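You operate a simulated robot arm through the tools that you are given. There is no shell and no other tool. Be economical: measure what you need, move in short steps, check, and stop when the job is done.

Carry out the task below with a simulated two-armed robot. There is one attempt and no reset: what you move stays moved.

TASK
Put the pad in the yellow box, close it and shelve it.
Fine: pad from the cream cabinet; own lid; middle level of the tall shelf; slide the red divider up to it.

The check looks at the end state, three seconds after you hand in, the way a careful person would. Anything else that was tipped, shoved, dropped, spilled or broken makes it a failure. Lids that push on must go on centred and level and be pressed home; caps that screw on are set level and turned clockwise until they are tight.

THE ROBOT
Two 7-joint arms with fingered hands on one trunk, on a base that drives. Base frame: it is fixed to the floor where the robot stands at the start and does not move with it; the origin is under the middle of the robot, x ahead of it, y to its left, z up. Readings come in m, degrees, newtons and seconds.
The left shoulder is at the start at [0.02, 0.123, 1.237], the right one opposite. With the tool pointing down near the work surface each hand reaches from about 0.14 to 0.5 m from the robot's upright axis, wherever it stands, measured 20 degrees to its own side. Places, roughly: blue box, yellow box [-3.75, 1.5, 1]; box [-3.7, 1.4, 0.9]; middle level of the tall shelf [-4.1, 0.4, 0.9]; pad [-3.5, 1.75, 0.75]; red divider [-3.9, 0.9, 1]; yellow lid (17x9x4 cm) [-3.9, 1.4, 0.9]. Payload 2.4 kg a hand.
Tool frame (each hand has its own): the origin (TCP) lies between the finger pads and is the grasp point; the fingertips stand 0.017 m ahead of it; z points along the fingers, y is the line along which they close. Largest opening 0.088 m; the body of the gripper starts 0.047 m behind the TCP. The gripper is a hand of 3 fingers: y runs from the thumb to the fingers, the wrist lies at [0, 0, -0.165] in the tool frame, and closing takes about 1.5 s.
Orientation is that of the tool frame in the base frame, as a unit quaternion [x, y, z, w]. With the fingers straight down and closing along the base's y, the tool's x points along the base's -x, its y along +y and its z along -z.

THE INTERFACE
- The arms move only by the tool move_arm. It takes "left_increments", "right_increments" or both (then of equal length, played together; a hand with none holds still); each is a list of rows, each a list of 6 numbers: the shift along the base's x, y, z in units of 500 mm (1.0 is 500 mm), then the turn, a rotation vector about the base's x, y, z in units of 60 degrees (1.0 is 60 degrees). In form: [[x, y, z, rx, ry, rz], ...]. A call has 1 to 10 rows; each row is the pose to reach, as a shift and turn from the pose commanded when the call began. "left_jaw" and "right_jaw" are, for a hand that has rows, the closure, from 0 (fully open) to 1 (shut), set as the call begins (left out, the last holds). A call with a number of a shift or a turn outside -1 to 1 is refused whole. Each row takes 0.2 s and may step no farther than 0.05 m and 8.6 degrees from the row before; otherwise, or with a gripper value out of range, the whole call is refused. Where a pose cannot be reached the arm comes as near as it can. A force on the tool above 50 N (or 10 N above the force at the start of the call, whichever is more), or a blocked arm, ends the call early, and 0.2 s more pass. The fingers move at their own pace (about 0.045 m/s each) and stop on an object; they squeeze with about 24 N. The grip force told is the motor's: it shows also when the fingers shut on nothing. Time passes only in rows, and 0.2 s behind the last, so rows that repeat a pose let the fingers close. It gives the time, the measured TCP pose, the force on the tool (base axes), the opening and the grip force at its end, in the units of the frame above (readings bear some noise), with the torque about the TCP (base axes, N m) and any sound that the robot's microphone picked up.
- Cameras (640 x 400 px; columns grow to the right, rows downward): "scene" is now at [0.0534, -0.0003, 1.6883]; the picture's right is [-0.06, -1.00, 0.00], its down [-0.78, 0.05, -0.63] and it looks along [0.63, -0.04, -0.78] (base axes); focal length 288 px, centre (320, 200). "left" rides on the left gripper at [-0.052, 0.004, -0.066] in its tool frame; the picture's right is [-0.08, -1.00, 0.00], its down [0.78, -0.07, -0.62] and it looks along [0.62, -0.05, 0.78] (tool axes); focal length 243 px, centre (320, 200). "right" rides on the right gripper at [0.052, 0.004, -0.066] in its tool frame; the picture's right is [-0.08, 1.00, 0.00], its down [-0.78, -0.07, -0.62] and it looks along [-0.62, -0.05, 0.78] (tool axes); focal length 243 px, centre (320, 200). There is no depth. A picture from a camera that has moved, and an enlarged one, comes with that camera's place and axes in the base frame and with its lens.
- grab_frame(camera): a new picture of that camera. The clock stands still meanwhile.
- raise_lower(by): slides the trunk up (or, below 0, down) by that many m; the arms and the scene camera ride with it, the base frame stays. It gives what a move gives, with no picture.
- base_move(legs): drives the robot by 1 to 6 legs, each [ahead, left, turn to the left] in m, m and degrees, along the robot's own axes; the way and the turn of a leg run together, so that a leg with both is an arc; at most 1.5 m and 180 degrees a leg. The arms and the cameras ride along, it lands a little off, and it stops where it bumps. It gives what a move gives.
- finger_targets(finger1, finger2, thumb_bend, hand): sets how far each is bent, from 0 (flat) to 100 (curled in); at 30 the hand is open as for a grip, at 70 the pads meet at the TCP. One left out holds its place. A second passes; each finger stops where it meets its share of the squeeze, and holds until it gets a number again. A gripper value or a shape takes the hand back. It gives what a move gives, with no picture; readings hold the bend of each and the force on the fingers (four entries, about 0 where the hand has none), thumb and palm.
- hand_shape(shape, hand): the hand has 3 fingers and takes this shape, open, in about a second: jaw (thumb against the fingers, like two jaws); tri (thumb and two fingers); tip (a fingertip pinch); poke (one finger out to press); point (the index stretched); flat (the hand flat); cup (the hand cupped); fist (a fist). The gripper value then closes the fingers along that shape, each until it touches; the sizes above hold for jaw. It gives what a move gives, with no picture.
- head_to(pan, tilt): turns the head with the scene camera to pan (to the left, within 120 degrees either way) and tilt (down, from -29 to 69), counted from straight ahead of the robot. It gives what a move gives.
- close_up(camera, box): a new picture of the part [left, top, right, bottom] of that camera's present view, enlarged. The clock stands still meanwhile.
- close_job(): hands the job in; it is judged then, once.

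Work in short steps. Places have to be worked out from the pictures, the camera data and where the tool is seen: move nearer, look again, correct. Check each grasp and each placing, and mend what went wrong. You have 135 turns and 114 pictures in all, those below and enlarged ones among them. Open the grippers and draw the arms clear of the work before you hand the job in, unless the task says otherwise; then end with one line.

The tools are called after "Call:" as name(argument=value, ...) on one line, values as JSON. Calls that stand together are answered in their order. move_arm: Moves the arms, as the interface text tells. Its arguments: {"type":"object","properties":{"left_increments":{"type":"array","items":{"type":"array","items":{"type":"number"}}},"left_jaw":{"type":"number"},"right_increments":{"type":"array","items":{"type":"array","items":{"type":"number"}}},"right_jaw":{"type":"number"}},"required":[]} The other tools are called the same way: raise_lower (by) slides the trunk up or down; hand_shape (shape, hand) gives the hand a shape; finger_targets (finger1, finger2, thumb_bend, hand) moves the fingers one by one; base_move (legs) drives the base; head_to (pan, tilt) turns the head that bears the scene camera; grab_frame (camera) takes a picture; close_up (camera, box) takes an enlarged picture of a part of a camera's view; close_job () hands the job in.

At the start:

```text
t: 0.0
left_ee_pos: [0.3422, 0.1132, 1.1558]
left_tool_rot: [0.0, 1.0, 0.0, 0.001]
left_contact_force: [-0.1, -0.6, -0.1]
left_moment: [-0.02, 0.02, 0.0]
left_opening: 0.0879
left_gripper_force: 0.1
left_shape: jaw
left_bend: [30.0, 30.0, 30.0]
left_finger forces: [0.1, 0.1, 0.0, 0.0, 0.1, 0.0]
right_ee_pos: [0.31, -0.0999, 1.1614]
right_tool_rot: [0.0, 1.0, 0.0, 0.0]
right_contact_force: [0.6, 0.0, 0.6]
right_moment: [-0.02, -0.01, -0.02]
right_opening: 0.0879
right_gripper_force: 0.1
right_shape: jaw
right_bend: [30.0, 30.0, 30.0]
right_finger forces: [0.0, 0.0, 0.0, 0.1, 0.0, 0.1]
trunk travel left (down, up): [-0.45, 0.38]
robot x, y, heading: [-0.0026, 0.0012, -0.2]
head pan, tilt: [-3.4, 51.1]
```

scene: 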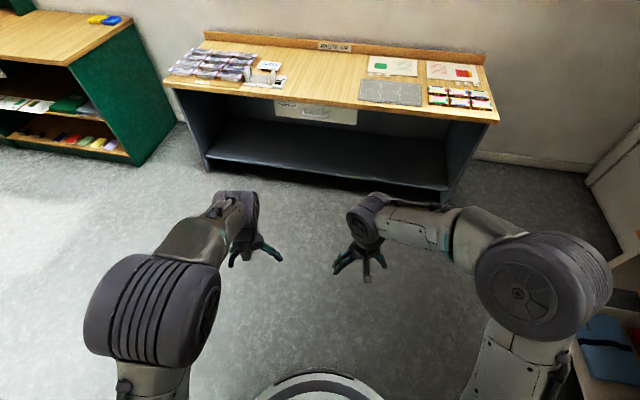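
right: 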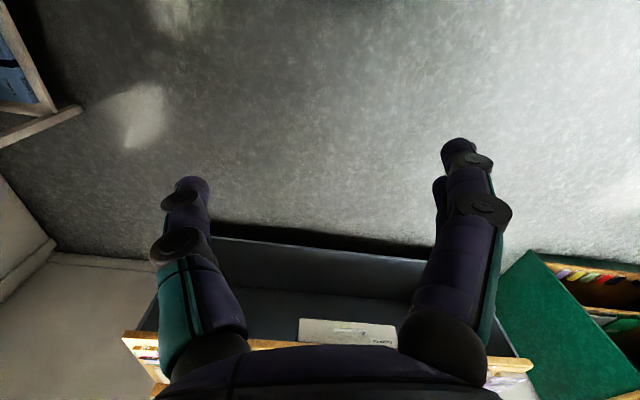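
left: 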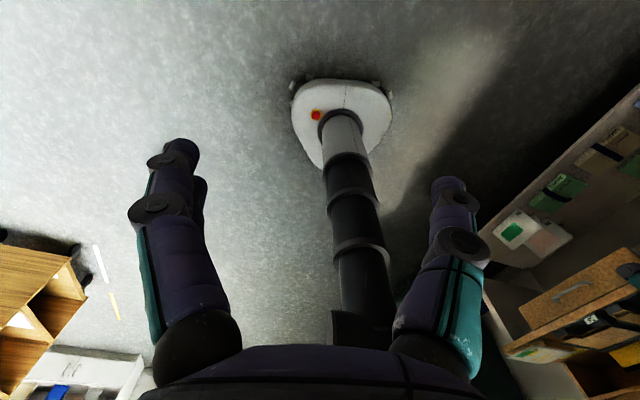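

The work area is behind the robot, to the left. I look that way with the head first to see the route.

Call:
head_to(pan=120, tilt=20)

```text
t: 2.0
left_ee_pos: [0.3414, 0.1129, 1.1563]
left_tool_rot: [0.0, 1.0, -0.001, 0.0]
left_contact_force: [-0.1, 0.3, -0.3]
left_moment: [0.03, 0.02, 0.03]
left_opening: 0.0876
left_gripper_force: 0.0
left_shape: jaw
left_bend: [30.0, 30.0, 30.0]
left_finger forces: [0.1, 0.0, 0.0, 0.0, 0.0, 0.0]
right_ee_pos: [0.3098, -0.1007, 1.1617]
right_tool_rot: [0.001, 1.0, 0.0, 0.0]
right_contact_force: [-0.1, -0.2, 0.2]
right_moment: [0.01, 0.02, -0.03]
right_opening: 0.0879
right_gripper_force: 0.1
right_shape: jaw
right_bend: [30.0, 30.0, 30.0]
right_finger forces: [0.0, 0.1, 0.1, 0.0, 0.0, 0.0]
trunk travel left (down, up): [-0.45, 0.38]
robot x, y, heading: [-0.0004, 0.0038, -0.0]
head pan, tilt: [120.0, 20.0]
```

I take the picture toward the left-rear.

Call:
grab_frame(camera="scene")

```text
110 pictures are left
camera scene: at [-0.069, 0.0848, 1.7353], right [0.87, 0.5, 0.0], down [0.17, -0.3, -0.94], along [-0.47, 0.81, -0.34], focal length 288 px, centre (320, 200)
```

scene: 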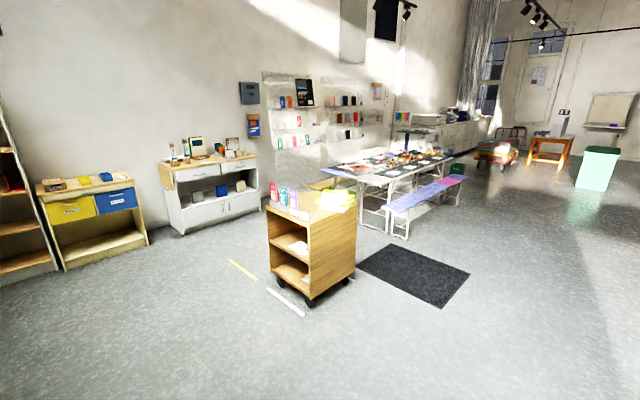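

The furniture along the back-left wall is the work area. The trolley stands near (-1.2, 1.9). I turn and drive to about (-2.5, 0.85), with the head facing ahead.

Call:
base_move(legs=[[0, 0, 161], [1.3, 0, 0], [1.2, 0, 0]])

Call:
head_to(pan=0, tilt=28)

Call:
grab_frame(camera="scene")

```text
t: 20.9
left_ee_pos: [-2.754, 0.7549, 1.1582]
left_tool_rot: [0.989, -0.151, 0.0, 0.0]
left_contact_force: [0.0, -0.2, 0.1]
left_moment: [-0.01, -0.01, 0.03]
left_opening: 0.088
left_gripper_force: 0.1
left_shape: jaw
left_bend: [30.0, 30.0, 30.0]
left_finger forces: [0.0, 0.1, 0.0, 0.0, 0.1, 0.0]
right_ee_pos: [-2.6588, 0.9473, 1.1603]
right_tool_rot: [0.989, -0.151, 0.0, 0.0]
right_contact_force: [0.2, 0.4, -0.5]
right_moment: [-0.03, 0.0, -0.01]
right_opening: 0.0878
right_gripper_force: 0.0
right_shape: jaw
right_bend: [30.0, 30.0, 30.0]
right_finger forces: [0.0, 0.0, 0.0, 0.1, 0.0, 0.1]
trunk travel left (down, up): [-0.45, 0.38]
robot x, y, heading: [-2.3927, 0.7584, 162.7]
head pan, tilt: [120.0, 20.0]
```

```text
t: 22.9
left_ee_pos: [-2.7533, 0.7526, 1.1565]
left_tool_rot: [0.989, -0.151, 0.0, 0.0]
left_contact_force: [-0.2, -0.6, -0.3]
left_moment: [0.03, 0.01, -0.01]
left_opening: 0.0881
left_gripper_force: 0.0
left_shape: jaw
left_bend: [30.0, 30.0, 30.0]
left_finger forces: [0.0, 0.0, 0.0, 0.1, 0.0, 0.0]
right_ee_pos: [-2.6609, 0.9476, 1.1613]
right_tool_rot: [0.989, -0.151, 0.0, 0.001]
right_contact_force: [-0.1, -0.7, -0.3]
right_moment: [-0.01, 0.0, 0.02]
right_opening: 0.0882
right_gripper_force: 0.1
right_shape: jaw
right_bend: [30.0, 30.0, 30.0]
right_finger forces: [0.1, 0.1, 0.0, 0.0, 0.0, 0.0]
trunk travel left (down, up): [-0.45, 0.38]
robot x, y, heading: [-2.3951, 0.7595, 162.8]
head pan, tilt: [0.0, 28.0]
```

```text
109 pictures are left
camera scene: at [-2.4652, 0.7856, 1.7224], right [0.3, 0.96, 0.0], down [0.45, -0.14, -0.88], along [-0.84, 0.26, -0.47], focal length 288 px, centre (320, 200)
```

scene: 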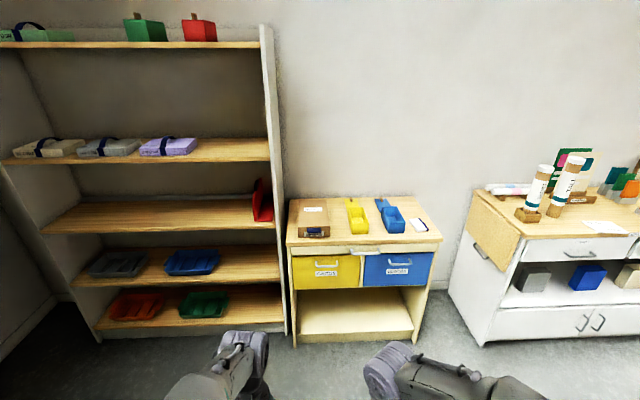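

The shelf with the red divider, the small cabinet with boxes on top, and a white cabinet are in view. I zoom in on the details.

Call:
close_up(camera="scene", box=[280, 185, 450, 291])

Call:
close_up(camera="scene", box=[0, 120, 290, 300])

```text
3.76 times, centred on (365, 238) of scene
camera zoom: at [-2.4652, 0.7856, 1.7224], right [0.3, 0.96, 0.0], down [0.45, -0.14, -0.88], along [-0.84, 0.26, -0.47], focal length 1084 px, centre (151, 57)
```

zoom: 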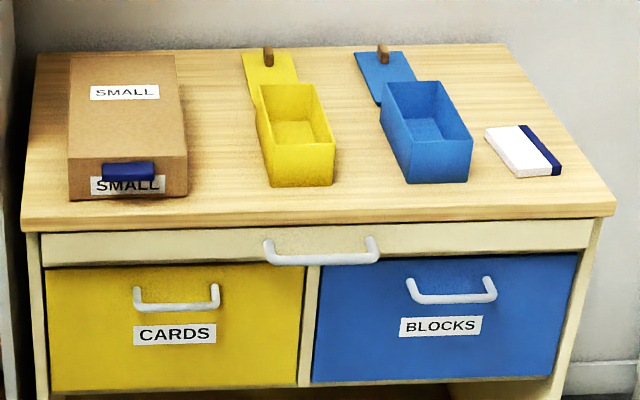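

```text
2.21 times, centred on (145, 210) of scene
camera zoom: at [-2.4652, 0.7856, 1.7224], right [0.3, 0.96, 0.0], down [0.45, -0.14, -0.88], along [-0.84, 0.26, -0.47], focal length 635 px, centre (706, 178)
```

zoom: 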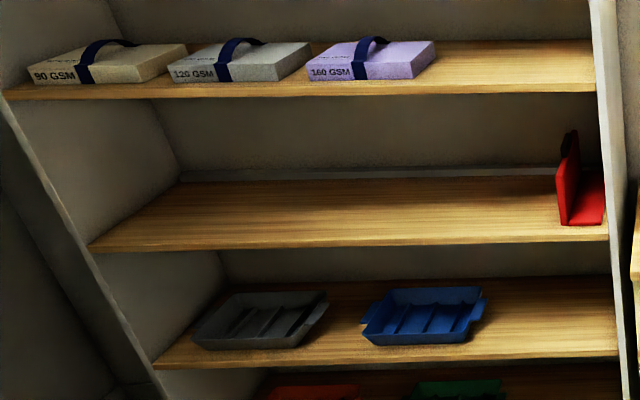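

On the cream-bodied cabinet I see the yellow and blue boxes with lids behind them, and a white pad with a navy edge at the right. I drive closer for a good look, squaring to the cabinet front (heading about 165.7°).

Call:
base_move(legs=[[0.7, -0.3, 2.9]])

Call:
head_to(pan=-10, tilt=50)

Call:
grab_frame(camera="scene")

```text
t: 27.0
left_ee_pos: [-3.3372, 1.2157, 1.1567]
left_tool_rot: [0.992, -0.128, 0.0, 0.0]
left_contact_force: [0.3, 0.8, -1.0]
left_moment: [0.0, -0.02, 0.0]
left_opening: 0.0879
left_gripper_force: 0.1
left_shape: jaw
left_bend: [30.0, 30.0, 30.0]
left_finger forces: [0.0, 0.0, 0.1, 0.0, 0.1, 0.0]
right_ee_pos: [-3.2517, 1.4133, 1.1609]
right_tool_rot: [0.992, -0.128, 0.001, 0.0]
right_contact_force: [-0.4, 0.2, -0.5]
right_moment: [-0.01, 0.0, 0.01]
right_opening: 0.088
right_gripper_force: 0.0
right_shape: jaw
right_bend: [30.0, 30.0, 30.0]
right_finger forces: [0.0, 0.0, 0.1, 0.0, 0.0, 0.0]
trunk travel left (down, up): [-0.45, 0.38]
robot x, y, heading: [-2.9779, 1.2371, 165.2]
head pan, tilt: [0.0, 28.0]
```

```text
t: 27.9
left_ee_pos: [-3.3356, 1.2147, 1.1568]
left_tool_rot: [0.992, -0.128, -0.001, 0.001]
left_contact_force: [0.9, 0.2, 0.6]
left_moment: [0.01, 0.0, 0.04]
left_opening: 0.0881
left_gripper_force: 0.1
left_shape: jaw
left_bend: [30.0, 30.0, 30.0]
left_finger forces: [0.0, 0.0, 0.1, 0.1, 0.0, 0.0]
right_ee_pos: [-3.2519, 1.4131, 1.1606]
right_tool_rot: [0.992, -0.128, 0.0, 0.001]
right_contact_force: [-0.3, -0.1, -0.1]
right_moment: [0.0, -0.02, -0.02]
right_opening: 0.088
right_gripper_force: 0.0
right_shape: jaw
right_bend: [30.0, 30.0, 30.0]
right_finger forces: [0.1, 0.1, 0.0, 0.1, 0.1, 0.0]
trunk travel left (down, up): [-0.45, 0.38]
robot x, y, heading: [-2.9802, 1.2364, 165.2]
head pan, tilt: [-10.0, 50.0]
```

```text
106 pictures are left
camera scene: at [-3.031, 1.2688, 1.6897], right [0.42, 0.91, 0.0], down [0.7, -0.32, -0.64], along [-0.58, 0.27, -0.77], focal length 288 px, centre (320, 200)
```

scene: 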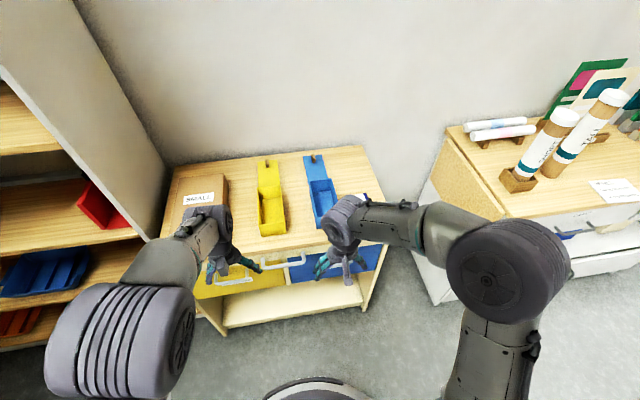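

The right arm hides the pad; I check with the right hand camera.

Call:
grab_frame(camera="right")

Call:
close_up(camera="scene", box=[160, 130, 400, 280])

```text
105 pictures are left
camera right: at [-3.2027, 1.3956, 1.2269], right [-0.33, -0.94, 0.0], down [-0.74, 0.26, 0.62], along [-0.59, 0.21, -0.78], focal length 243 px, centre (320, 200)
```

right: 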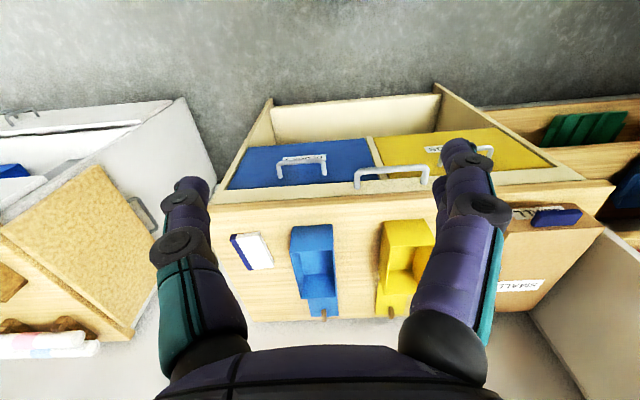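

```text
2.67 times, centred on (280, 205) of scene
camera zoom: at [-3.031, 1.2688, 1.6897], right [0.42, 0.91, 0.0], down [0.7, -0.32, -0.64], along [-0.58, 0.27, -0.77], focal length 768 px, centre (427, 187)
```

zoom: 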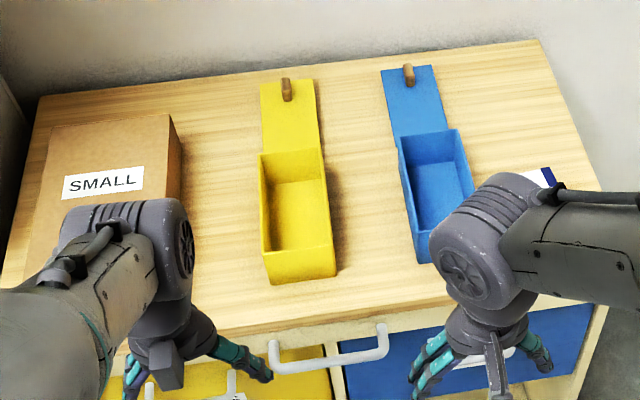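

The picture confirms a cabinet top near z 0.82, with the pad at its right end. I move both hands aside and up to get a clear head view of the lid and pad.

Call:
move_arm(left_increments=[[0.019, -0.087, 0.04, 0, 0, 0], [0.038, -0.174, 0.08, 0, 0, 0], [0.056, -0.262, 0.12, 0, 0, 0], [0.075, -0.349, 0.16, 0, 0, 0], [0.094, -0.436, 0.2, 0, 0, 0]], right_increments=[[0.04, 0.072, 0.04, 0, 0, 0], [0.08, 0.144, 0.08, 0, 0, 0], [0.12, 0.216, 0.12, 0, 0, 0], [0.16, 0.288, 0.16, 0, 0, 0], [0.2, 0.36, 0.2, 0, 0, 0]])

Call:
head_to(pan=-5, tilt=45)

Call:
close_up(camera="scene", box=[140, 110, 460, 310])

```text
t: 29.1
left_ee_pos: [-3.2879, 0.995, 1.2588]
left_tool_rot: [0.992, -0.128, 0.0, 0.0]
left_contact_force: [0.2, -0.1, -0.2]
left_moment: [-0.02, 0.0, -0.04]
left_opening: 0.0879
left_gripper_force: 0.0
left_shape: jaw
left_bend: [30.0, 30.0, 30.0]
left_finger forces: [0.1, 0.0, 0.0, 0.1, 0.0, 0.0]
right_ee_pos: [-3.1513, 1.5934, 1.2616]
right_tool_rot: [0.992, -0.128, 0.0, -0.001]
right_contact_force: [-0.3, -0.7, -0.1]
right_moment: [-0.02, -0.01, -0.01]
right_opening: 0.0879
right_gripper_force: 0.1
right_shape: jaw
right_bend: [30.0, 30.0, 30.0]
right_finger forces: [0.1, 0.0, 0.0, 0.0, 0.0, 0.0]
trunk travel left (down, up): [-0.45, 0.38]
robot x, y, heading: [-2.982, 1.2345, 165.3]
head pan, tilt: [-10.0, 50.0]
```

```text
t: 29.8
left_ee_pos: [-3.2888, 0.9958, 1.2589]
left_tool_rot: [0.992, -0.128, 0.001, 0.0]
left_contact_force: [-0.5, -0.1, 0.3]
left_moment: [0.01, -0.02, -0.02]
left_opening: 0.0877
left_gripper_force: 0.1
left_shape: jaw
left_bend: [30.0, 30.0, 30.0]
left_finger forces: [0.0, 0.0, 0.0, 0.0, 0.1, 0.0]
right_ee_pos: [-3.1511, 1.5936, 1.2618]
right_tool_rot: [0.992, -0.128, 0.0, 0.0]
right_contact_force: [0.2, 0.3, 0.7]
right_moment: [0.01, 0.03, 0.01]
right_opening: 0.0877
right_gripper_force: 0.1
right_shape: jaw
right_bend: [30.0, 30.0, 30.0]
right_finger forces: [0.0, 0.0, 0.1, 0.0, 0.0, 0.1]
trunk travel left (down, up): [-0.45, 0.38]
robot x, y, heading: [-2.9811, 1.2369, 165.1]
head pan, tilt: [-5.0, 45.0]
```

```text
2.00 times, centred on (300, 210) of scene
camera zoom: at [-3.0375, 1.2642, 1.6966], right [0.34, 0.94, 0.0], down [0.67, -0.24, -0.71], along [-0.67, 0.24, -0.71], focal length 576 px, centre (360, 180)
```

zoom: 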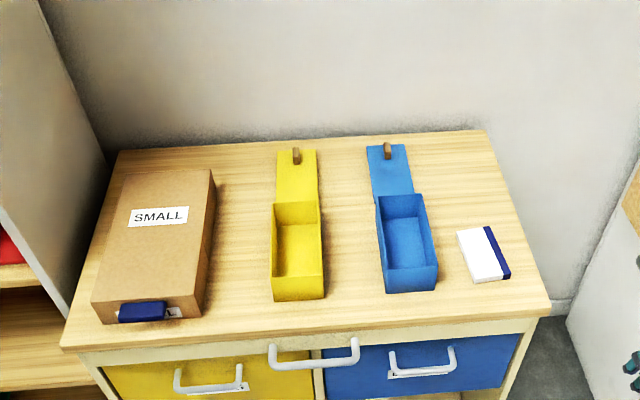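

I now place things in the base frame. The cabinet top is z≈0.83. The yellow box centre is near (-3.69, 1.38), rim z≈0.90. Its lid lies flat behind it with the peg near (-3.93, 1.44). The pad is near (-3.58, 1.70), about 7×12 cm. I move the base nearer and to the right, toward the pad.

Call:
base_move(legs=[[0.24, -0.15, 0]])

Call:
head_to(pan=-15, tilt=55)

Call:
grab_frame(camera="scene")

Call:
grab_frame(camera="right")

```text
t: 31.7
left_ee_pos: [-3.4852, 1.2044, 1.2578]
left_tool_rot: [0.992, -0.129, 0.0, 0.0]
left_contact_force: [-0.1, 0.2, 0.3]
left_moment: [0.01, 0.0, 0.01]
left_opening: 0.088
left_gripper_force: 0.1
left_shape: jaw
left_bend: [30.0, 30.0, 30.0]
left_finger forces: [0.1, 0.0, 0.1, 0.0, 0.1, 0.0]
right_ee_pos: [-3.3477, 1.8007, 1.2603]
right_tool_rot: [0.992, -0.128, 0.001, 0.0]
right_contact_force: [0.3, -0.9, 0.1]
right_moment: [-0.04, -0.01, 0.01]
right_opening: 0.0879
right_gripper_force: 0.1
right_shape: jaw
right_bend: [30.0, 30.0, 30.0]
right_finger forces: [0.0, 0.0, 0.0, 0.1, 0.0, 0.0]
trunk travel left (down, up): [-0.45, 0.38]
robot x, y, heading: [-3.1729, 1.4426, 165.4]
head pan, tilt: [-5.0, 45.0]
```

```text
t: 32.5
left_ee_pos: [-3.4841, 1.2035, 1.2591]
left_tool_rot: [0.992, -0.129, 0.0, 0.0]
left_contact_force: [-0.3, -0.3, -0.1]
left_moment: [-0.01, -0.02, 0.0]
left_opening: 0.088
left_gripper_force: 0.0
left_shape: jaw
left_bend: [30.0, 30.0, 30.0]
left_finger forces: [0.1, 0.0, 0.0, 0.1, 0.0, 0.0]
right_ee_pos: [-3.347, 1.7998, 1.2614]
right_tool_rot: [0.992, -0.128, 0.0, -0.001]
right_contact_force: [0.1, 0.0, 0.6]
right_moment: [0.04, 0.0, 0.03]
right_opening: 0.0879
right_gripper_force: 0.1
right_shape: jaw
right_bend: [30.0, 30.0, 30.0]
right_finger forces: [0.1, 0.1, 0.0, 0.1, 0.0, 0.0]
trunk travel left (down, up): [-0.45, 0.38]
robot x, y, heading: [-3.1738, 1.4451, 165.1]
head pan, tilt: [-15.0, 55.0]
```

```text
102 pictures are left
camera scene: at [-3.2189, 1.4791, 1.6832], right [0.5, 0.87, 0.0], down [0.71, -0.41, -0.57], along [-0.5, 0.28, -0.82], focal length 288 px, centre (320, 200)
```

scene: 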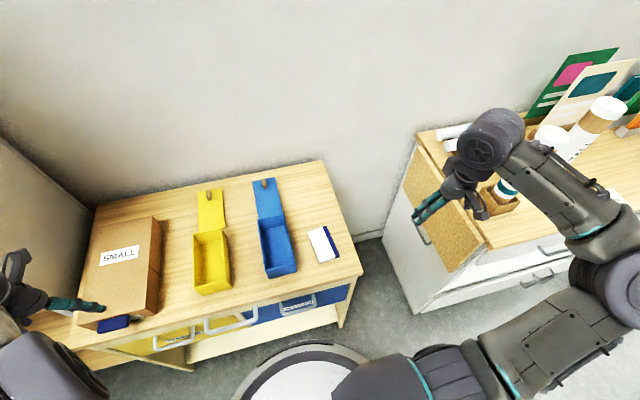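

```text
101 pictures are left
camera right: at [-3.2983, 1.7829, 1.3273], right [-0.34, -0.94, 0.0], down [-0.74, 0.26, 0.62], along [-0.59, 0.21, -0.78], focal length 243 px, centre (320, 200)
```

right: 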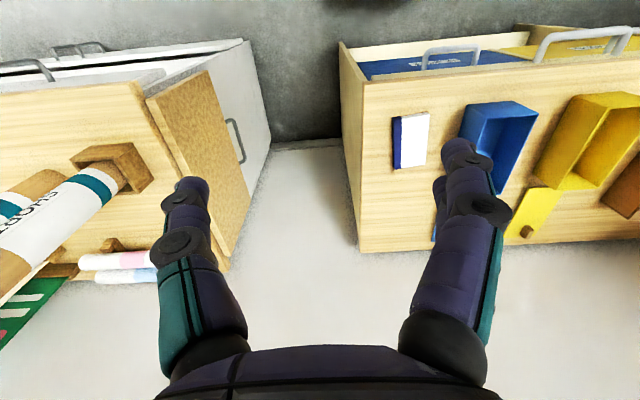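

Both views agree: pad centre (-3.575, 1.685), top about z 0.85, aligned with the cabinet. I'll grip it across its width near the robot-side end with the hand leaning forward 40°. Later, turning the hand upright will dip the far end into the box. First I move to a pre-grasp above it.

Call:
move_arm(right_increments=[[-0.048, -0.0311, -0.0775, 0.0211, 0.0806, 0], [-0.096, -0.0623, -0.155, 0.0423, 0.161, 0], [-0.144, -0.0934, -0.2325, 0.0634, 0.242, 0], [-0.192, -0.1245, -0.31, 0.0845, 0.3225, 0], [-0.24, -0.1556, -0.3875, 0.1056, 0.403, 0], [-0.288, -0.1868, -0.465, 0.1268, 0.484, 0], [-0.336, -0.2179, -0.5425, 0.1479, 0.564, 0], [-0.384, -0.249, -0.62, 0.169, 0.645, 0]], right_jaw=0)

Call:
grab_frame(camera="right")

Call:
grab_frame(camera="scene")

```text
t: 34.2
left_ee_pos: [-3.4855, 1.2043, 1.259]
left_tool_rot: [0.992, -0.129, -0.001, 0.0]
left_contact_force: [0.6, 0.8, 0.9]
left_moment: [-0.02, -0.01, 0.03]
left_opening: 0.0878
left_gripper_force: 0.0
left_shape: jaw
left_bend: [30.0, 30.0, 30.0]
left_finger forces: [0.0, 0.0, 0.1, 0.0, 0.0, 0.0]
right_ee_pos: [-3.5398, 1.6774, 0.9508]
right_tool_rot: [0.932, -0.121, -0.34, -0.043]
right_contact_force: [-0.2, 0.3, 0.5]
right_moment: [-0.04, 0.01, 0.03]
right_opening: 0.0879
right_gripper_force: 0.1
right_shape: jaw
right_bend: [30.0, 30.0, 30.0]
right_finger forces: [0.0, 0.0, 0.1, 0.0, 0.0, 0.1]
trunk travel left (down, up): [-0.45, 0.38]
robot x, y, heading: [-3.174, 1.4436, 165.1]
head pan, tilt: [-15.0, 55.0]
```

```text
100 pictures are left
camera right: at [-3.462, 1.6517, 0.9682], right [-0.32, -0.95, 0.06], down [-0.17, 0.12, 0.98], along [-0.93, 0.3, -0.2], focal length 243 px, centre (320, 200)
```

right: 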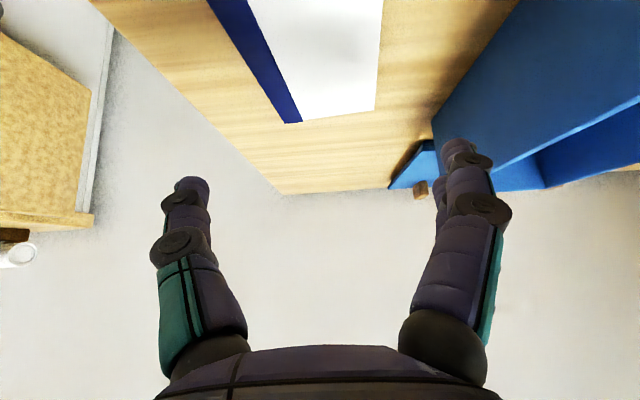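

```text
99 pictures are left
camera scene: at [-3.2195, 1.4798, 1.6831], right [0.5, 0.87, 0.0], down [0.71, -0.41, -0.57], along [-0.5, 0.28, -0.82], focal length 288 px, centre (320, 200)
```

scene: 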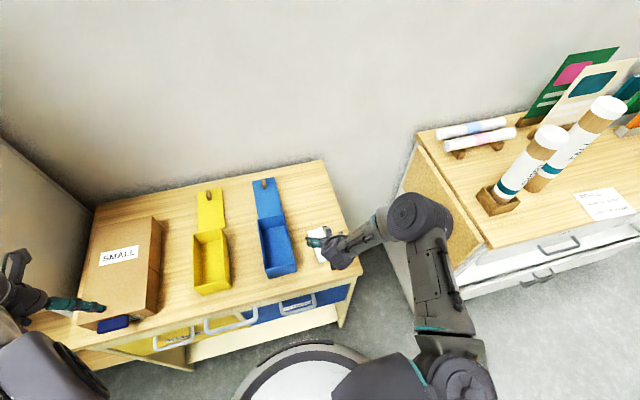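

The hand camera shows the pad centreline about 7 mm to the left of my grip plane. I correct that and lower by 6 cm, then look again.

Call:
move_arm(right_increments=[[-0.0036, -0.0136, 0, 0, 0, 0], [-0.0036, -0.0136, -0.06, 0, 0, 0], [-0.0036, -0.0136, -0.12, 0, 0, 0]])

Call:
grab_frame(camera="right")

Call:
close_up(camera="scene", box=[270, 190, 398, 270])

```text
t: 35.0
left_ee_pos: [-3.486, 1.203, 1.259]
left_tool_rot: [0.992, -0.129, 0.0, 0.0]
left_contact_force: [0.2, 0.2, 0.0]
left_moment: [-0.03, 0.02, -0.03]
left_opening: 0.088
left_gripper_force: 0.0
left_shape: jaw
left_bend: [30.0, 30.0, 30.0]
left_finger forces: [0.1, 0.0, 0.0, 0.1, 0.1, 0.0]
right_ee_pos: [-3.5409, 1.6693, 0.8917]
right_tool_rot: [0.932, -0.12, -0.339, -0.042]
right_contact_force: [-0.1, -0.3, 0.1]
right_moment: [0.01, 0.02, -0.01]
right_opening: 0.0879
right_gripper_force: 0.1
right_shape: jaw
right_bend: [30.0, 30.0, 30.0]
right_finger forces: [0.1, 0.1, 0.0, 0.1, 0.0, 0.0]
trunk travel left (down, up): [-0.45, 0.38]
robot x, y, heading: [-3.1692, 1.4423, 165.4]
head pan, tilt: [-15.0, 55.0]
```

```text
98 pictures are left
camera right: at [-3.4635, 1.6443, 0.9085], right [-0.32, -0.95, 0.06], down [-0.17, 0.12, 0.98], along [-0.93, 0.3, -0.2], focal length 243 px, centre (320, 200)
```

right: 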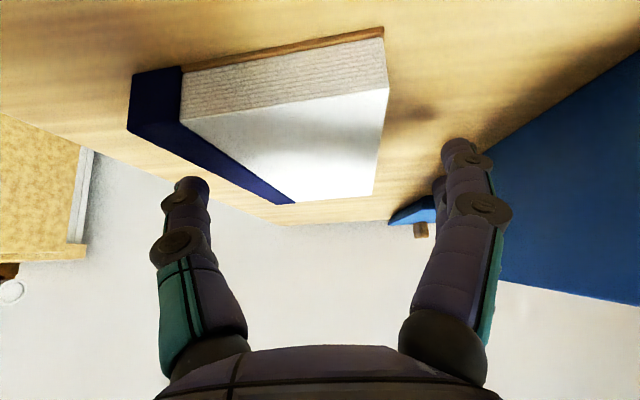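

```text
5.00 times, centred on (334, 230) of scene
camera zoom: at [-3.2194, 1.4792, 1.6832], right [0.5, 0.87, 0.0], down [0.71, -0.41, -0.57], along [-0.5, 0.28, -0.82], focal length 1439 px, centre (250, 50)
```

zoom: 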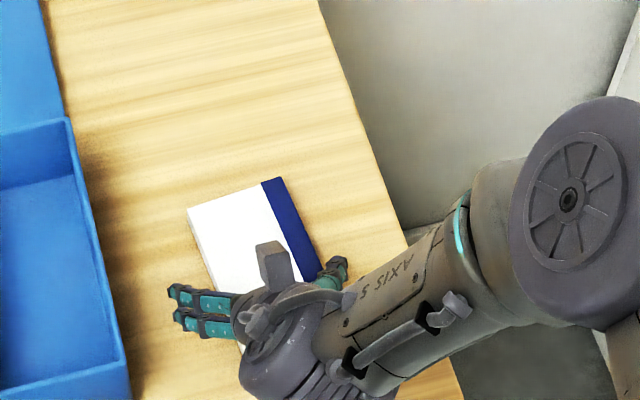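

Closer in, the pad spans about z 0.851–0.868, so the cabinet top is at ~0.85. The pad's axis is at about 172.5°, so 7° off my hand. I correct yaw and position at this height and look again.

Call:
move_arm(right_increments=[[-0.003, 0.015, 0, 0, 0, 0.06], [-0.006, 0.03, 0, 0, 0, 0.123], [-0.006, 0.03, 0, 0, 0, 0.123]])

Call:
grab_frame(camera="right")

```text
t: 35.9
left_ee_pos: [-3.4831, 1.2032, 1.2587]
left_tool_rot: [0.992, -0.13, 0.0, 0.0]
left_contact_force: [-0.4, 1.2, 0.0]
left_moment: [0.02, -0.01, -0.02]
left_opening: 0.0882
left_gripper_force: 0.0
left_shape: jaw
left_bend: [30.0, 30.0, 30.0]
left_finger forces: [0.1, 0.0, 0.1, 0.0, 0.1, 0.1]
right_ee_pos: [-3.5441, 1.6831, 0.8915]
right_tool_rot: [0.938, -0.06, -0.341, -0.021]
right_contact_force: [1.2, 1.0, 0.7]
right_moment: [-0.01, 0.01, 0.0]
right_opening: 0.0879
right_gripper_force: 0.0
right_shape: jaw
right_bend: [30.0, 30.0, 30.0]
right_finger forces: [0.1, 0.0, 0.0, 0.0, 0.1, 0.0]
trunk travel left (down, up): [-0.45, 0.38]
robot x, y, heading: [-3.1691, 1.4452, 165.2]
head pan, tilt: [-15.0, 55.0]
```

```text
96 pictures are left
camera right: at [-3.4637, 1.669, 0.9089], right [-0.19, -0.98, 0.05], down [-0.19, 0.09, 0.98], along [-0.96, 0.18, -0.2], focal length 243 px, centre (320, 200)
```

right: 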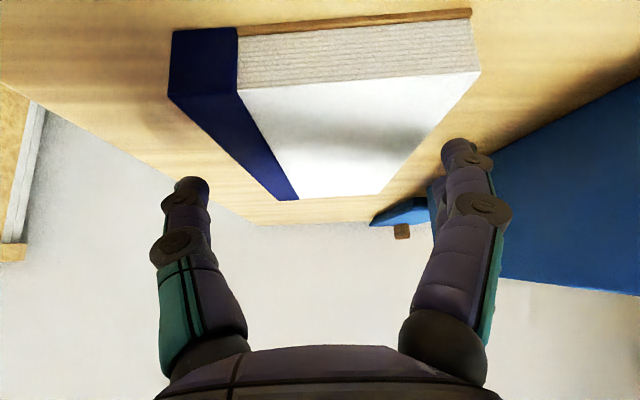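

The pad is now aligned, with a 3 mm left offset. I correct that, lower 2 cm and close gently.

Call:
move_arm(right_increments=[[0, -0.006, -0.02, 0, 0, 0], [0, -0.006, -0.039, 0, 0, 0], [0, -0.006, -0.039, 0, 0, 0]])

Call:
move_arm(right_increments=[[0, 0, 0, 0, 0, 0], [0, 0, 0, 0, 0, 0], [0, 0, 0, 0, 0, 0], [0, 0, 0, 0, 0, 0], [0, 0, 0, 0, 0, 0], [0, 0, 0, 0, 0, 0]], right_jaw=1)

Call:
grab_frame(camera="right")

```text
t: 36.6
left_ee_pos: [-3.483, 1.2032, 1.2585]
left_tool_rot: [0.992, -0.129, -0.001, -0.001]
left_contact_force: [-0.4, 0.5, -0.2]
left_moment: [-0.03, 0.04, 0.02]
left_opening: 0.0879
left_gripper_force: 0.0
left_shape: jaw
left_bend: [30.0, 30.0, 30.0]
left_finger forces: [0.0, 0.1, 0.0, 0.0, 0.0, 0.0]
right_ee_pos: [-3.545, 1.6828, 0.8756]
right_tool_rot: [0.936, -0.062, -0.346, -0.022]
right_contact_force: [-6.5, 11.2, 34.2]
right_moment: [-1.84, 0.35, -0.49]
right_opening: 0.088
right_gripper_force: 0.0
right_shape: jaw
right_bend: [27.0, 30.0, 30.0]
right_finger forces: [34.4, 0.1, 0.1, 0.0, 0.1, 0.0]
trunk travel left (down, up): [-0.45, 0.38]
robot x, y, heading: [-3.1742, 1.4454, 165.2]
head pan, tilt: [-15.0, 55.0]
```

```text
t: 37.4
left_ee_pos: [-3.4821, 1.2029, 1.2584]
left_tool_rot: [0.992, -0.128, -0.001, 0.001]
left_contact_force: [-0.2, 0.4, -0.3]
left_moment: [0.04, -0.04, -0.04]
left_opening: 0.0878
left_gripper_force: 0.0
left_shape: jaw
left_bend: [30.0, 30.0, 30.0]
left_finger forces: [0.0, 0.0, 0.0, 0.1, 0.1, 0.0]
right_ee_pos: [-3.546, 1.6791, 0.878]
right_tool_rot: [0.936, -0.06, -0.347, -0.019]
right_contact_force: [4.0, -1.5, 20.9]
right_moment: [-1.19, 0.08, 0.31]
right_opening: 0.0681
right_gripper_force: 23.9
right_shape: jaw
right_bend: [33.0, 61.0, 69.0]
right_finger forces: [23.2, 15.0, 0.0, 0.0, 16.9, 0.0]
trunk travel left (down, up): [-0.45, 0.38]
robot x, y, heading: [-3.1717, 1.4439, 165.5]
head pan, tilt: [-15.0, 55.0]
stopped in row 3 (right hand): the force on the tool passed its limit at 50 N (the readings are from after the stop); the commanded pose is now the measured one
```

```text
95 pictures are left
camera right: at [-3.4659, 1.6643, 0.8932], right [-0.19, -0.98, 0.06], down [-0.18, 0.1, 0.98], along [-0.97, 0.18, -0.19], focal length 243 px, centre (320, 200)
```

right: 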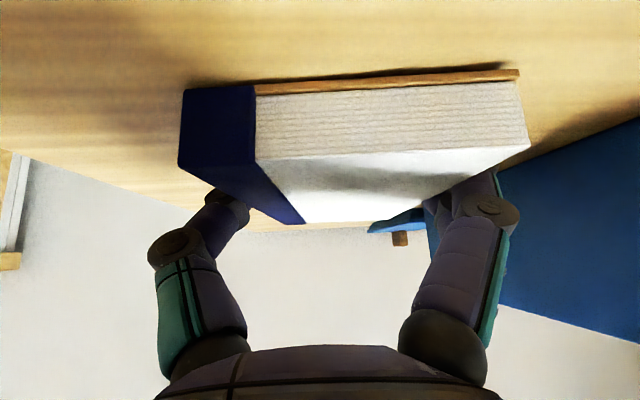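

The fingers hold at a 68 mm opening, so the pad seems gripped across its width. I lift it 4 cm and check.

Call:
move_arm(right_increments=[[0, 0, 0.02, 0, 0, 0], [0, 0, 0.05, 0, 0, 0], [0, 0, 0.1, 0, 0, 0], [0, 0, 0.1, 0, 0, 0]])

Call:
grab_frame(camera="right")

Call:
close_up(camera="scene", box=[270, 190, 398, 270])

```text
t: 38.4
left_ee_pos: [-3.4845, 1.2032, 1.2575]
left_tool_rot: [0.992, -0.129, 0.0, 0.0]
left_contact_force: [0.2, -0.6, -0.5]
left_moment: [0.02, 0.04, 0.0]
left_opening: 0.0878
left_gripper_force: 0.1
left_shape: jaw
left_bend: [30.0, 30.0, 30.0]
left_finger forces: [0.1, 0.0, 0.1, 0.0, 0.0, 0.0]
right_ee_pos: [-3.547, 1.679, 0.927]
right_tool_rot: [0.936, -0.062, -0.345, -0.021]
right_contact_force: [0.6, 0.3, -0.6]
right_moment: [-0.03, -0.03, -0.01]
right_opening: 0.0674
right_gripper_force: 24.2
right_shape: jaw
right_bend: [43.0, 64.0, 67.0]
right_finger forces: [11.1, 11.6, 0.0, 0.1, 22.8, 0.0]
trunk travel left (down, up): [-0.45, 0.38]
robot x, y, heading: [-3.1724, 1.4439, 165.4]
head pan, tilt: [-15.0, 55.0]
```

```text
94 pictures are left
camera right: at [-3.4663, 1.6655, 0.9422], right [-0.19, -0.98, 0.06], down [-0.18, 0.09, 0.98], along [-0.96, 0.18, -0.2], focal length 243 px, centre (320, 200)
```

right: 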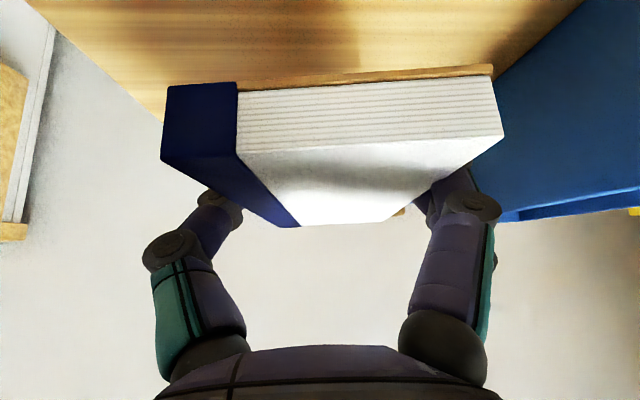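

```text
5.00 times, centred on (334, 230) of scene
camera zoom: at [-3.2193, 1.4793, 1.6831], right [0.5, 0.87, 0.0], down [0.71, -0.41, -0.57], along [-0.5, 0.28, -0.82], focal length 1439 px, centre (250, 50)
```

zoom: 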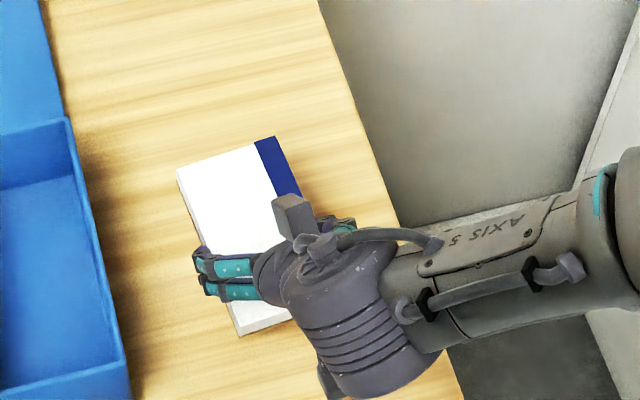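

The pad is held by all three digits. I raise it, tuck the left hand in a little, and strafe the base left toward the yellow box.

Call:
move_arm(right_increments=[[0, 0, 0.1, 0, 0, 0], [0, 0, 0.2, 0, 0, 0], [0, 0, 0.3, 0, 0, 0], [0, 0, 0.36, 0, 0, 0]], left_increments=[[0.02, 0.058, 0, 0, 0, 0], [0.04, 0.116, 0, 0, 0, 0], [0.06, 0.174, 0, 0, 0, 0], [0.08, 0.232, 0, 0, 0, 0]])

Call:
base_move(legs=[[0, 0.29, 0]])

Call:
head_to(pan=0, tilt=55)

Call:
grab_frame(camera="scene")

Call:
grab_frame(camera="right")

```text
t: 39.4
left_ee_pos: [-3.4883, 1.3068, 1.2512]
left_tool_rot: [0.992, -0.128, -0.001, 0.0]
left_contact_force: [0.1, 0.6, -0.6]
left_moment: [0.0, 0.01, 0.02]
left_opening: 0.0876
left_gripper_force: 0.1
left_shape: jaw
left_bend: [30.0, 30.0, 30.0]
left_finger forces: [0.1, 0.0, 0.1, 0.0, 0.1, 0.0]
left hand out of reach, approached as far as the arm can: row 2, 3, 4
right_ee_pos: [-3.5477, 1.68, 1.1054]
right_tool_rot: [0.937, -0.061, -0.344, -0.019]
right_contact_force: [-0.2, -1.3, -0.7]
right_moment: [-0.02, -0.02, 0.0]
right_opening: 0.0671
right_gripper_force: 24.0
right_shape: jaw
right_bend: [43.0, 64.0, 67.0]
right_finger forces: [11.1, 11.6, 0.1, 0.0, 22.7, 0.0]
trunk travel left (down, up): [-0.45, 0.38]
robot x, y, heading: [-3.1722, 1.4421, 165.2]
head pan, tilt: [-15.0, 55.0]
```

```text
t: 41.5
left_ee_pos: [-3.5654, 1.0201, 1.2518]
left_tool_rot: [0.992, -0.129, 0.0, -0.001]
left_contact_force: [1.1, -0.4, 0.7]
left_moment: [0.01, -0.01, 0.02]
left_opening: 0.088
left_gripper_force: 0.1
left_shape: jaw
left_bend: [30.0, 30.0, 30.0]
left_finger forces: [0.1, 0.0, 0.0, 0.1, 0.1, 0.0]
right_ee_pos: [-3.6228, 1.3955, 1.1066]
right_tool_rot: [0.937, -0.062, -0.344, -0.021]
right_contact_force: [-0.2, 0.7, -1.1]
right_moment: [0.0, 0.0, 0.01]
right_opening: 0.0672
right_gripper_force: 23.6
right_shape: jaw
right_bend: [43.0, 64.0, 67.0]
right_finger forces: [11.1, 11.6, 0.0, 0.1, 22.7, 0.0]
trunk travel left (down, up): [-0.45, 0.38]
robot x, y, heading: [-3.2463, 1.1594, 165.1]
head pan, tilt: [-15.0, 55.0]
```

```text
t: 42.2
left_ee_pos: [-3.5642, 1.0208, 1.2526]
left_tool_rot: [0.992, -0.129, 0.0, 0.0]
left_contact_force: [0.3, -1.2, -0.4]
left_moment: [0.0, 0.01, -0.01]
left_opening: 0.0881
left_gripper_force: 0.1
left_shape: jaw
left_bend: [30.0, 30.0, 30.0]
left_finger forces: [0.0, 0.1, 0.0, 0.1, 0.1, 0.0]
right_ee_pos: [-3.6226, 1.3962, 1.1052]
right_tool_rot: [0.936, -0.062, -0.345, -0.021]
right_contact_force: [-0.4, 0.0, -0.5]
right_moment: [-0.01, 0.0, -0.02]
right_opening: 0.0671
right_gripper_force: 23.7
right_shape: jaw
right_bend: [43.0, 64.0, 67.0]
right_finger forces: [11.1, 11.7, 0.0, 0.1, 22.7, 0.0]
trunk travel left (down, up): [-0.45, 0.38]
robot x, y, heading: [-3.246, 1.1636, 165.0]
head pan, tilt: [0.0, 55.0]
```

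```text
92 pictures are left
camera scene: at [-3.3016, 1.1774, 1.6832], right [0.26, 0.97, 0.0], down [0.79, -0.21, -0.57], along [-0.55, 0.15, -0.82], focal length 288 px, centre (320, 200)
```

scene: 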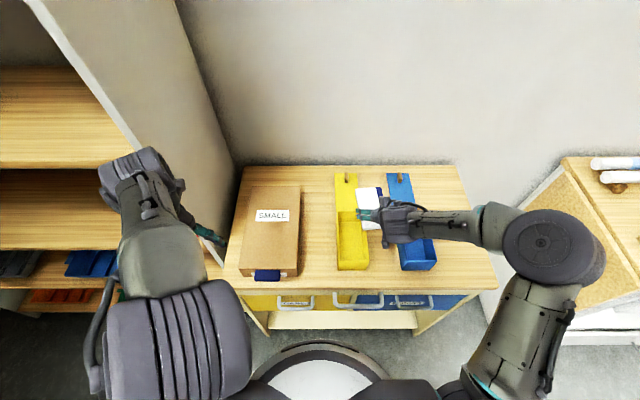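

```text
91 pictures are left
camera right: at [-3.5418, 1.3814, 1.1223], right [-0.19, -0.98, 0.06], down [-0.18, 0.1, 0.98], along [-0.96, 0.18, -0.2], focal length 243 px, centre (320, 200)
```

right: 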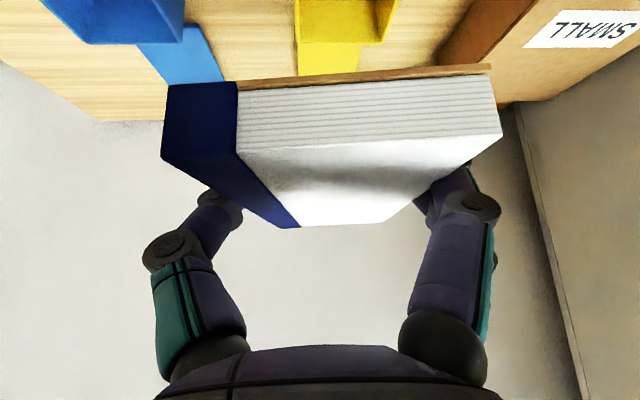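

I get an exact box pose from a zoom of the head view.

Call:
close_up(camera="scene", box=[300, 160, 428, 280])

```text
3.33 times, centred on (364, 220) of scene
camera zoom: at [-3.3016, 1.1774, 1.6832], right [0.26, 0.97, 0.0], down [0.79, -0.21, -0.57], along [-0.55, 0.15, -0.82], focal length 959 px, centre (173, 133)
```

zoom: 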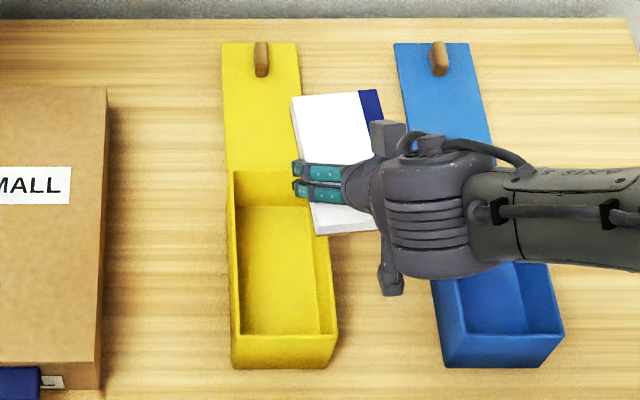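

The box centre is (-3.671, 1.375), rim z≈0.922, axis about 164°, width ~0.09. I now swing the hand so the pad's far end dips 50°, yaw it to match the box, and hold it above the opening.

Call:
move_arm(right_increments=[[-0.0178, -0.0049, -0.0214, -0.0221, -0.117, -0.0138], [-0.0357, -0.0098, -0.0429, -0.0442, -0.2341, -0.0276], [-0.0535, -0.0147, -0.0643, -0.0663, -0.3511, -0.0414], [-0.0713, -0.0197, -0.0857, -0.0884, -0.4681, -0.0553], [-0.0891, -0.0246, -0.1071, -0.1105, -0.5851, -0.0691], [-0.107, -0.0295, -0.1286, -0.1326, -0.7022, -0.0829], [-0.1248, -0.0344, -0.15, -0.1547, -0.8192, -0.0967], [-0.1248, -0.0344, -0.15, -0.1547, -0.8192, -0.0967]])

Call:
close_up(camera="scene", box=[300, 160, 428, 280])

Call:
grab_frame(camera="right")

```text
t: 44.0
left_ee_pos: [-3.5645, 1.0207, 1.252]
left_tool_rot: [0.992, -0.129, 0.001, 0.0]
left_contact_force: [-0.3, 0.6, -0.5]
left_moment: [-0.02, 0.0, 0.0]
left_opening: 0.0881
left_gripper_force: 0.1
left_shape: jaw
left_bend: [30.0, 30.0, 30.0]
left_finger forces: [0.1, 0.0, 0.0, 0.0, 0.1, 0.1]
right_ee_pos: [-3.654, 1.3653, 1.0382]
right_tool_rot: [0.989, -0.119, 0.085, 0.013]
right_contact_force: [-1.0, -0.1, -0.6]
right_moment: [0.0, 0.05, 0.02]
right_opening: 0.067
right_gripper_force: 23.4
right_shape: jaw
right_bend: [43.0, 64.0, 67.0]
right_finger forces: [10.7, 11.7, 0.0, 0.0, 22.5, 0.1]
right hand out of reach, approached as far as the arm can: row 7, 8
trunk travel left (down, up): [-0.45, 0.38]
robot x, y, heading: [-3.2448, 1.1595, 164.9]
head pan, tilt: [0.0, 55.0]
```

```text
3.33 times, centred on (364, 220) of scene
camera zoom: at [-3.3018, 1.1776, 1.6832], right [0.26, 0.97, 0.0], down [0.79, -0.21, -0.57], along [-0.55, 0.15, -0.82], focal length 959 px, centre (173, 133)
```

zoom: 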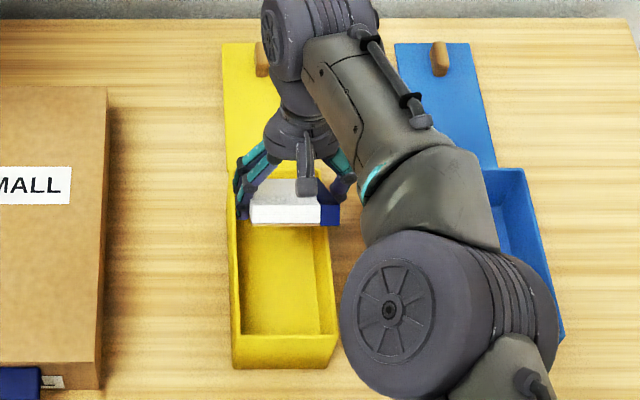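

```text
88 pictures are left
camera right: at [-3.6165, 1.3523, 1.1126], right [-0.32, -0.95, -0.01], down [-0.83, 0.28, 0.48], along [-0.45, 0.16, -0.88], focal length 243 px, centre (320, 200)
```

right: 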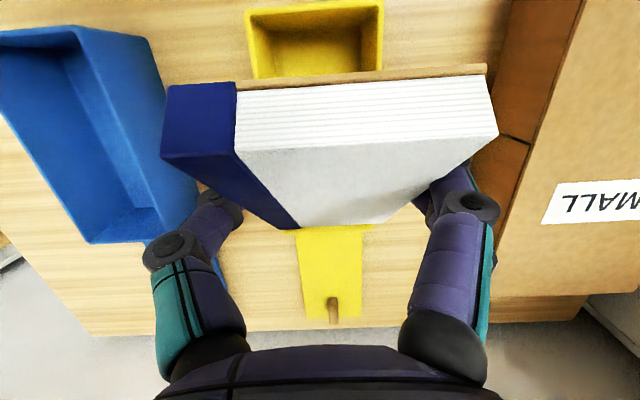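

The arm ran out of reach in tilt. I bring the base 3 cm nearer (clearance about 5 cm) and look.

Call:
base_move(legs=[[0.03, 0, 0]])

Call:
close_up(camera="scene", box=[290, 150, 450, 250])

Call:
grab_frame(camera="right")

```text
t: 44.9
left_ee_pos: [-3.5958, 1.0289, 1.2518]
left_tool_rot: [0.992, -0.13, 0.002, 0.001]
left_contact_force: [0.3, 0.2, -0.4]
left_moment: [-0.01, -0.02, 0.03]
left_opening: 0.0879
left_gripper_force: 0.1
left_shape: jaw
left_bend: [30.0, 30.0, 30.0]
left_finger forces: [0.0, 0.1, 0.1, 0.0, 0.1, 0.0]
right_ee_pos: [-3.6856, 1.3736, 1.0402]
right_tool_rot: [0.989, -0.121, 0.084, 0.014]
right_contact_force: [-0.3, 0.5, -0.7]
right_moment: [-0.03, -0.02, 0.02]
right_opening: 0.0673
right_gripper_force: 24.7
right_shape: jaw
right_bend: [43.0, 64.0, 67.0]
right_finger forces: [10.8, 11.7, 0.0, 0.0, 22.5, 0.1]
trunk travel left (down, up): [-0.45, 0.38]
robot x, y, heading: [-3.2803, 1.1653, 165.2]
head pan, tilt: [0.0, 55.0]
```

```text
4.00 times, centred on (370, 200) of scene
camera zoom: at [-3.3335, 1.1855, 1.6831], right [0.26, 0.97, 0.0], down [0.79, -0.21, -0.57], along [-0.55, 0.15, -0.82], focal length 1151 px, centre (120, 200)
```

zoom: 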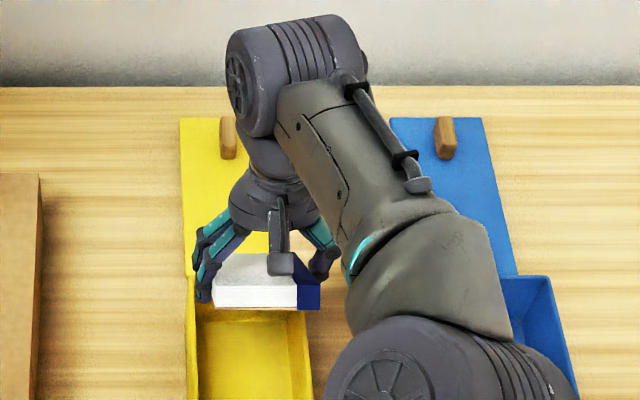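

```text
86 pictures are left
camera right: at [-3.6474, 1.3607, 1.1121], right [-0.32, -0.95, -0.01], down [-0.83, 0.28, 0.48], along [-0.45, 0.16, -0.88], focal length 243 px, centre (320, 200)
```

right: 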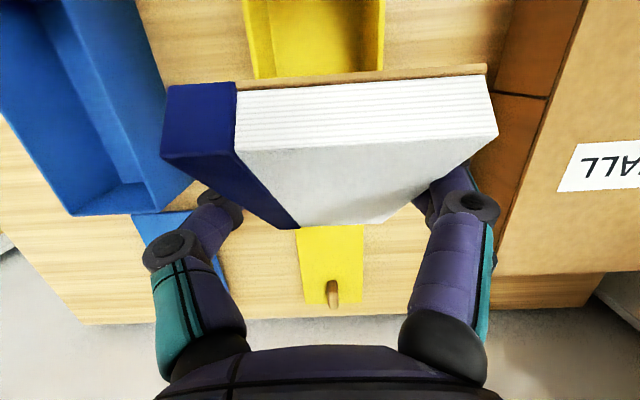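

Lateral alignment is within about 3 mm. Since the last command was unreachable, I first send a small null move to learn where the commanded pose sits.

Call:
move_arm(right_increments=[[0, 0, 0, 0, 0, 0], [0, 0, 0, 0, 0, 0]])

```text
t: 45.5
left_ee_pos: [-3.5924, 1.0303, 1.2517]
left_tool_rot: [0.991, -0.13, 0.0, 0.0]
left_contact_force: [-0.3, 0.5, 0.3]
left_moment: [0.01, -0.01, -0.03]
left_opening: 0.0882
left_gripper_force: 0.1
left_shape: jaw
left_bend: [30.0, 30.0, 30.0]
left_finger forces: [0.0, 0.1, 0.0, 0.0, 0.0, 0.1]
right_ee_pos: [-3.6825, 1.3738, 1.0396]
right_tool_rot: [0.989, -0.12, 0.083, 0.013]
right_contact_force: [0.5, 0.8, -1.1]
right_moment: [0.0, -0.01, 0.01]
right_opening: 0.0669
right_gripper_force: 24.6
right_shape: jaw
right_bend: [43.0, 64.0, 67.0]
right_finger forces: [10.8, 11.6, 0.0, 0.1, 22.5, 0.0]
trunk travel left (down, up): [-0.45, 0.38]
robot x, y, heading: [-3.2753, 1.1656, 165.0]
head pan, tilt: [0.0, 55.0]
```

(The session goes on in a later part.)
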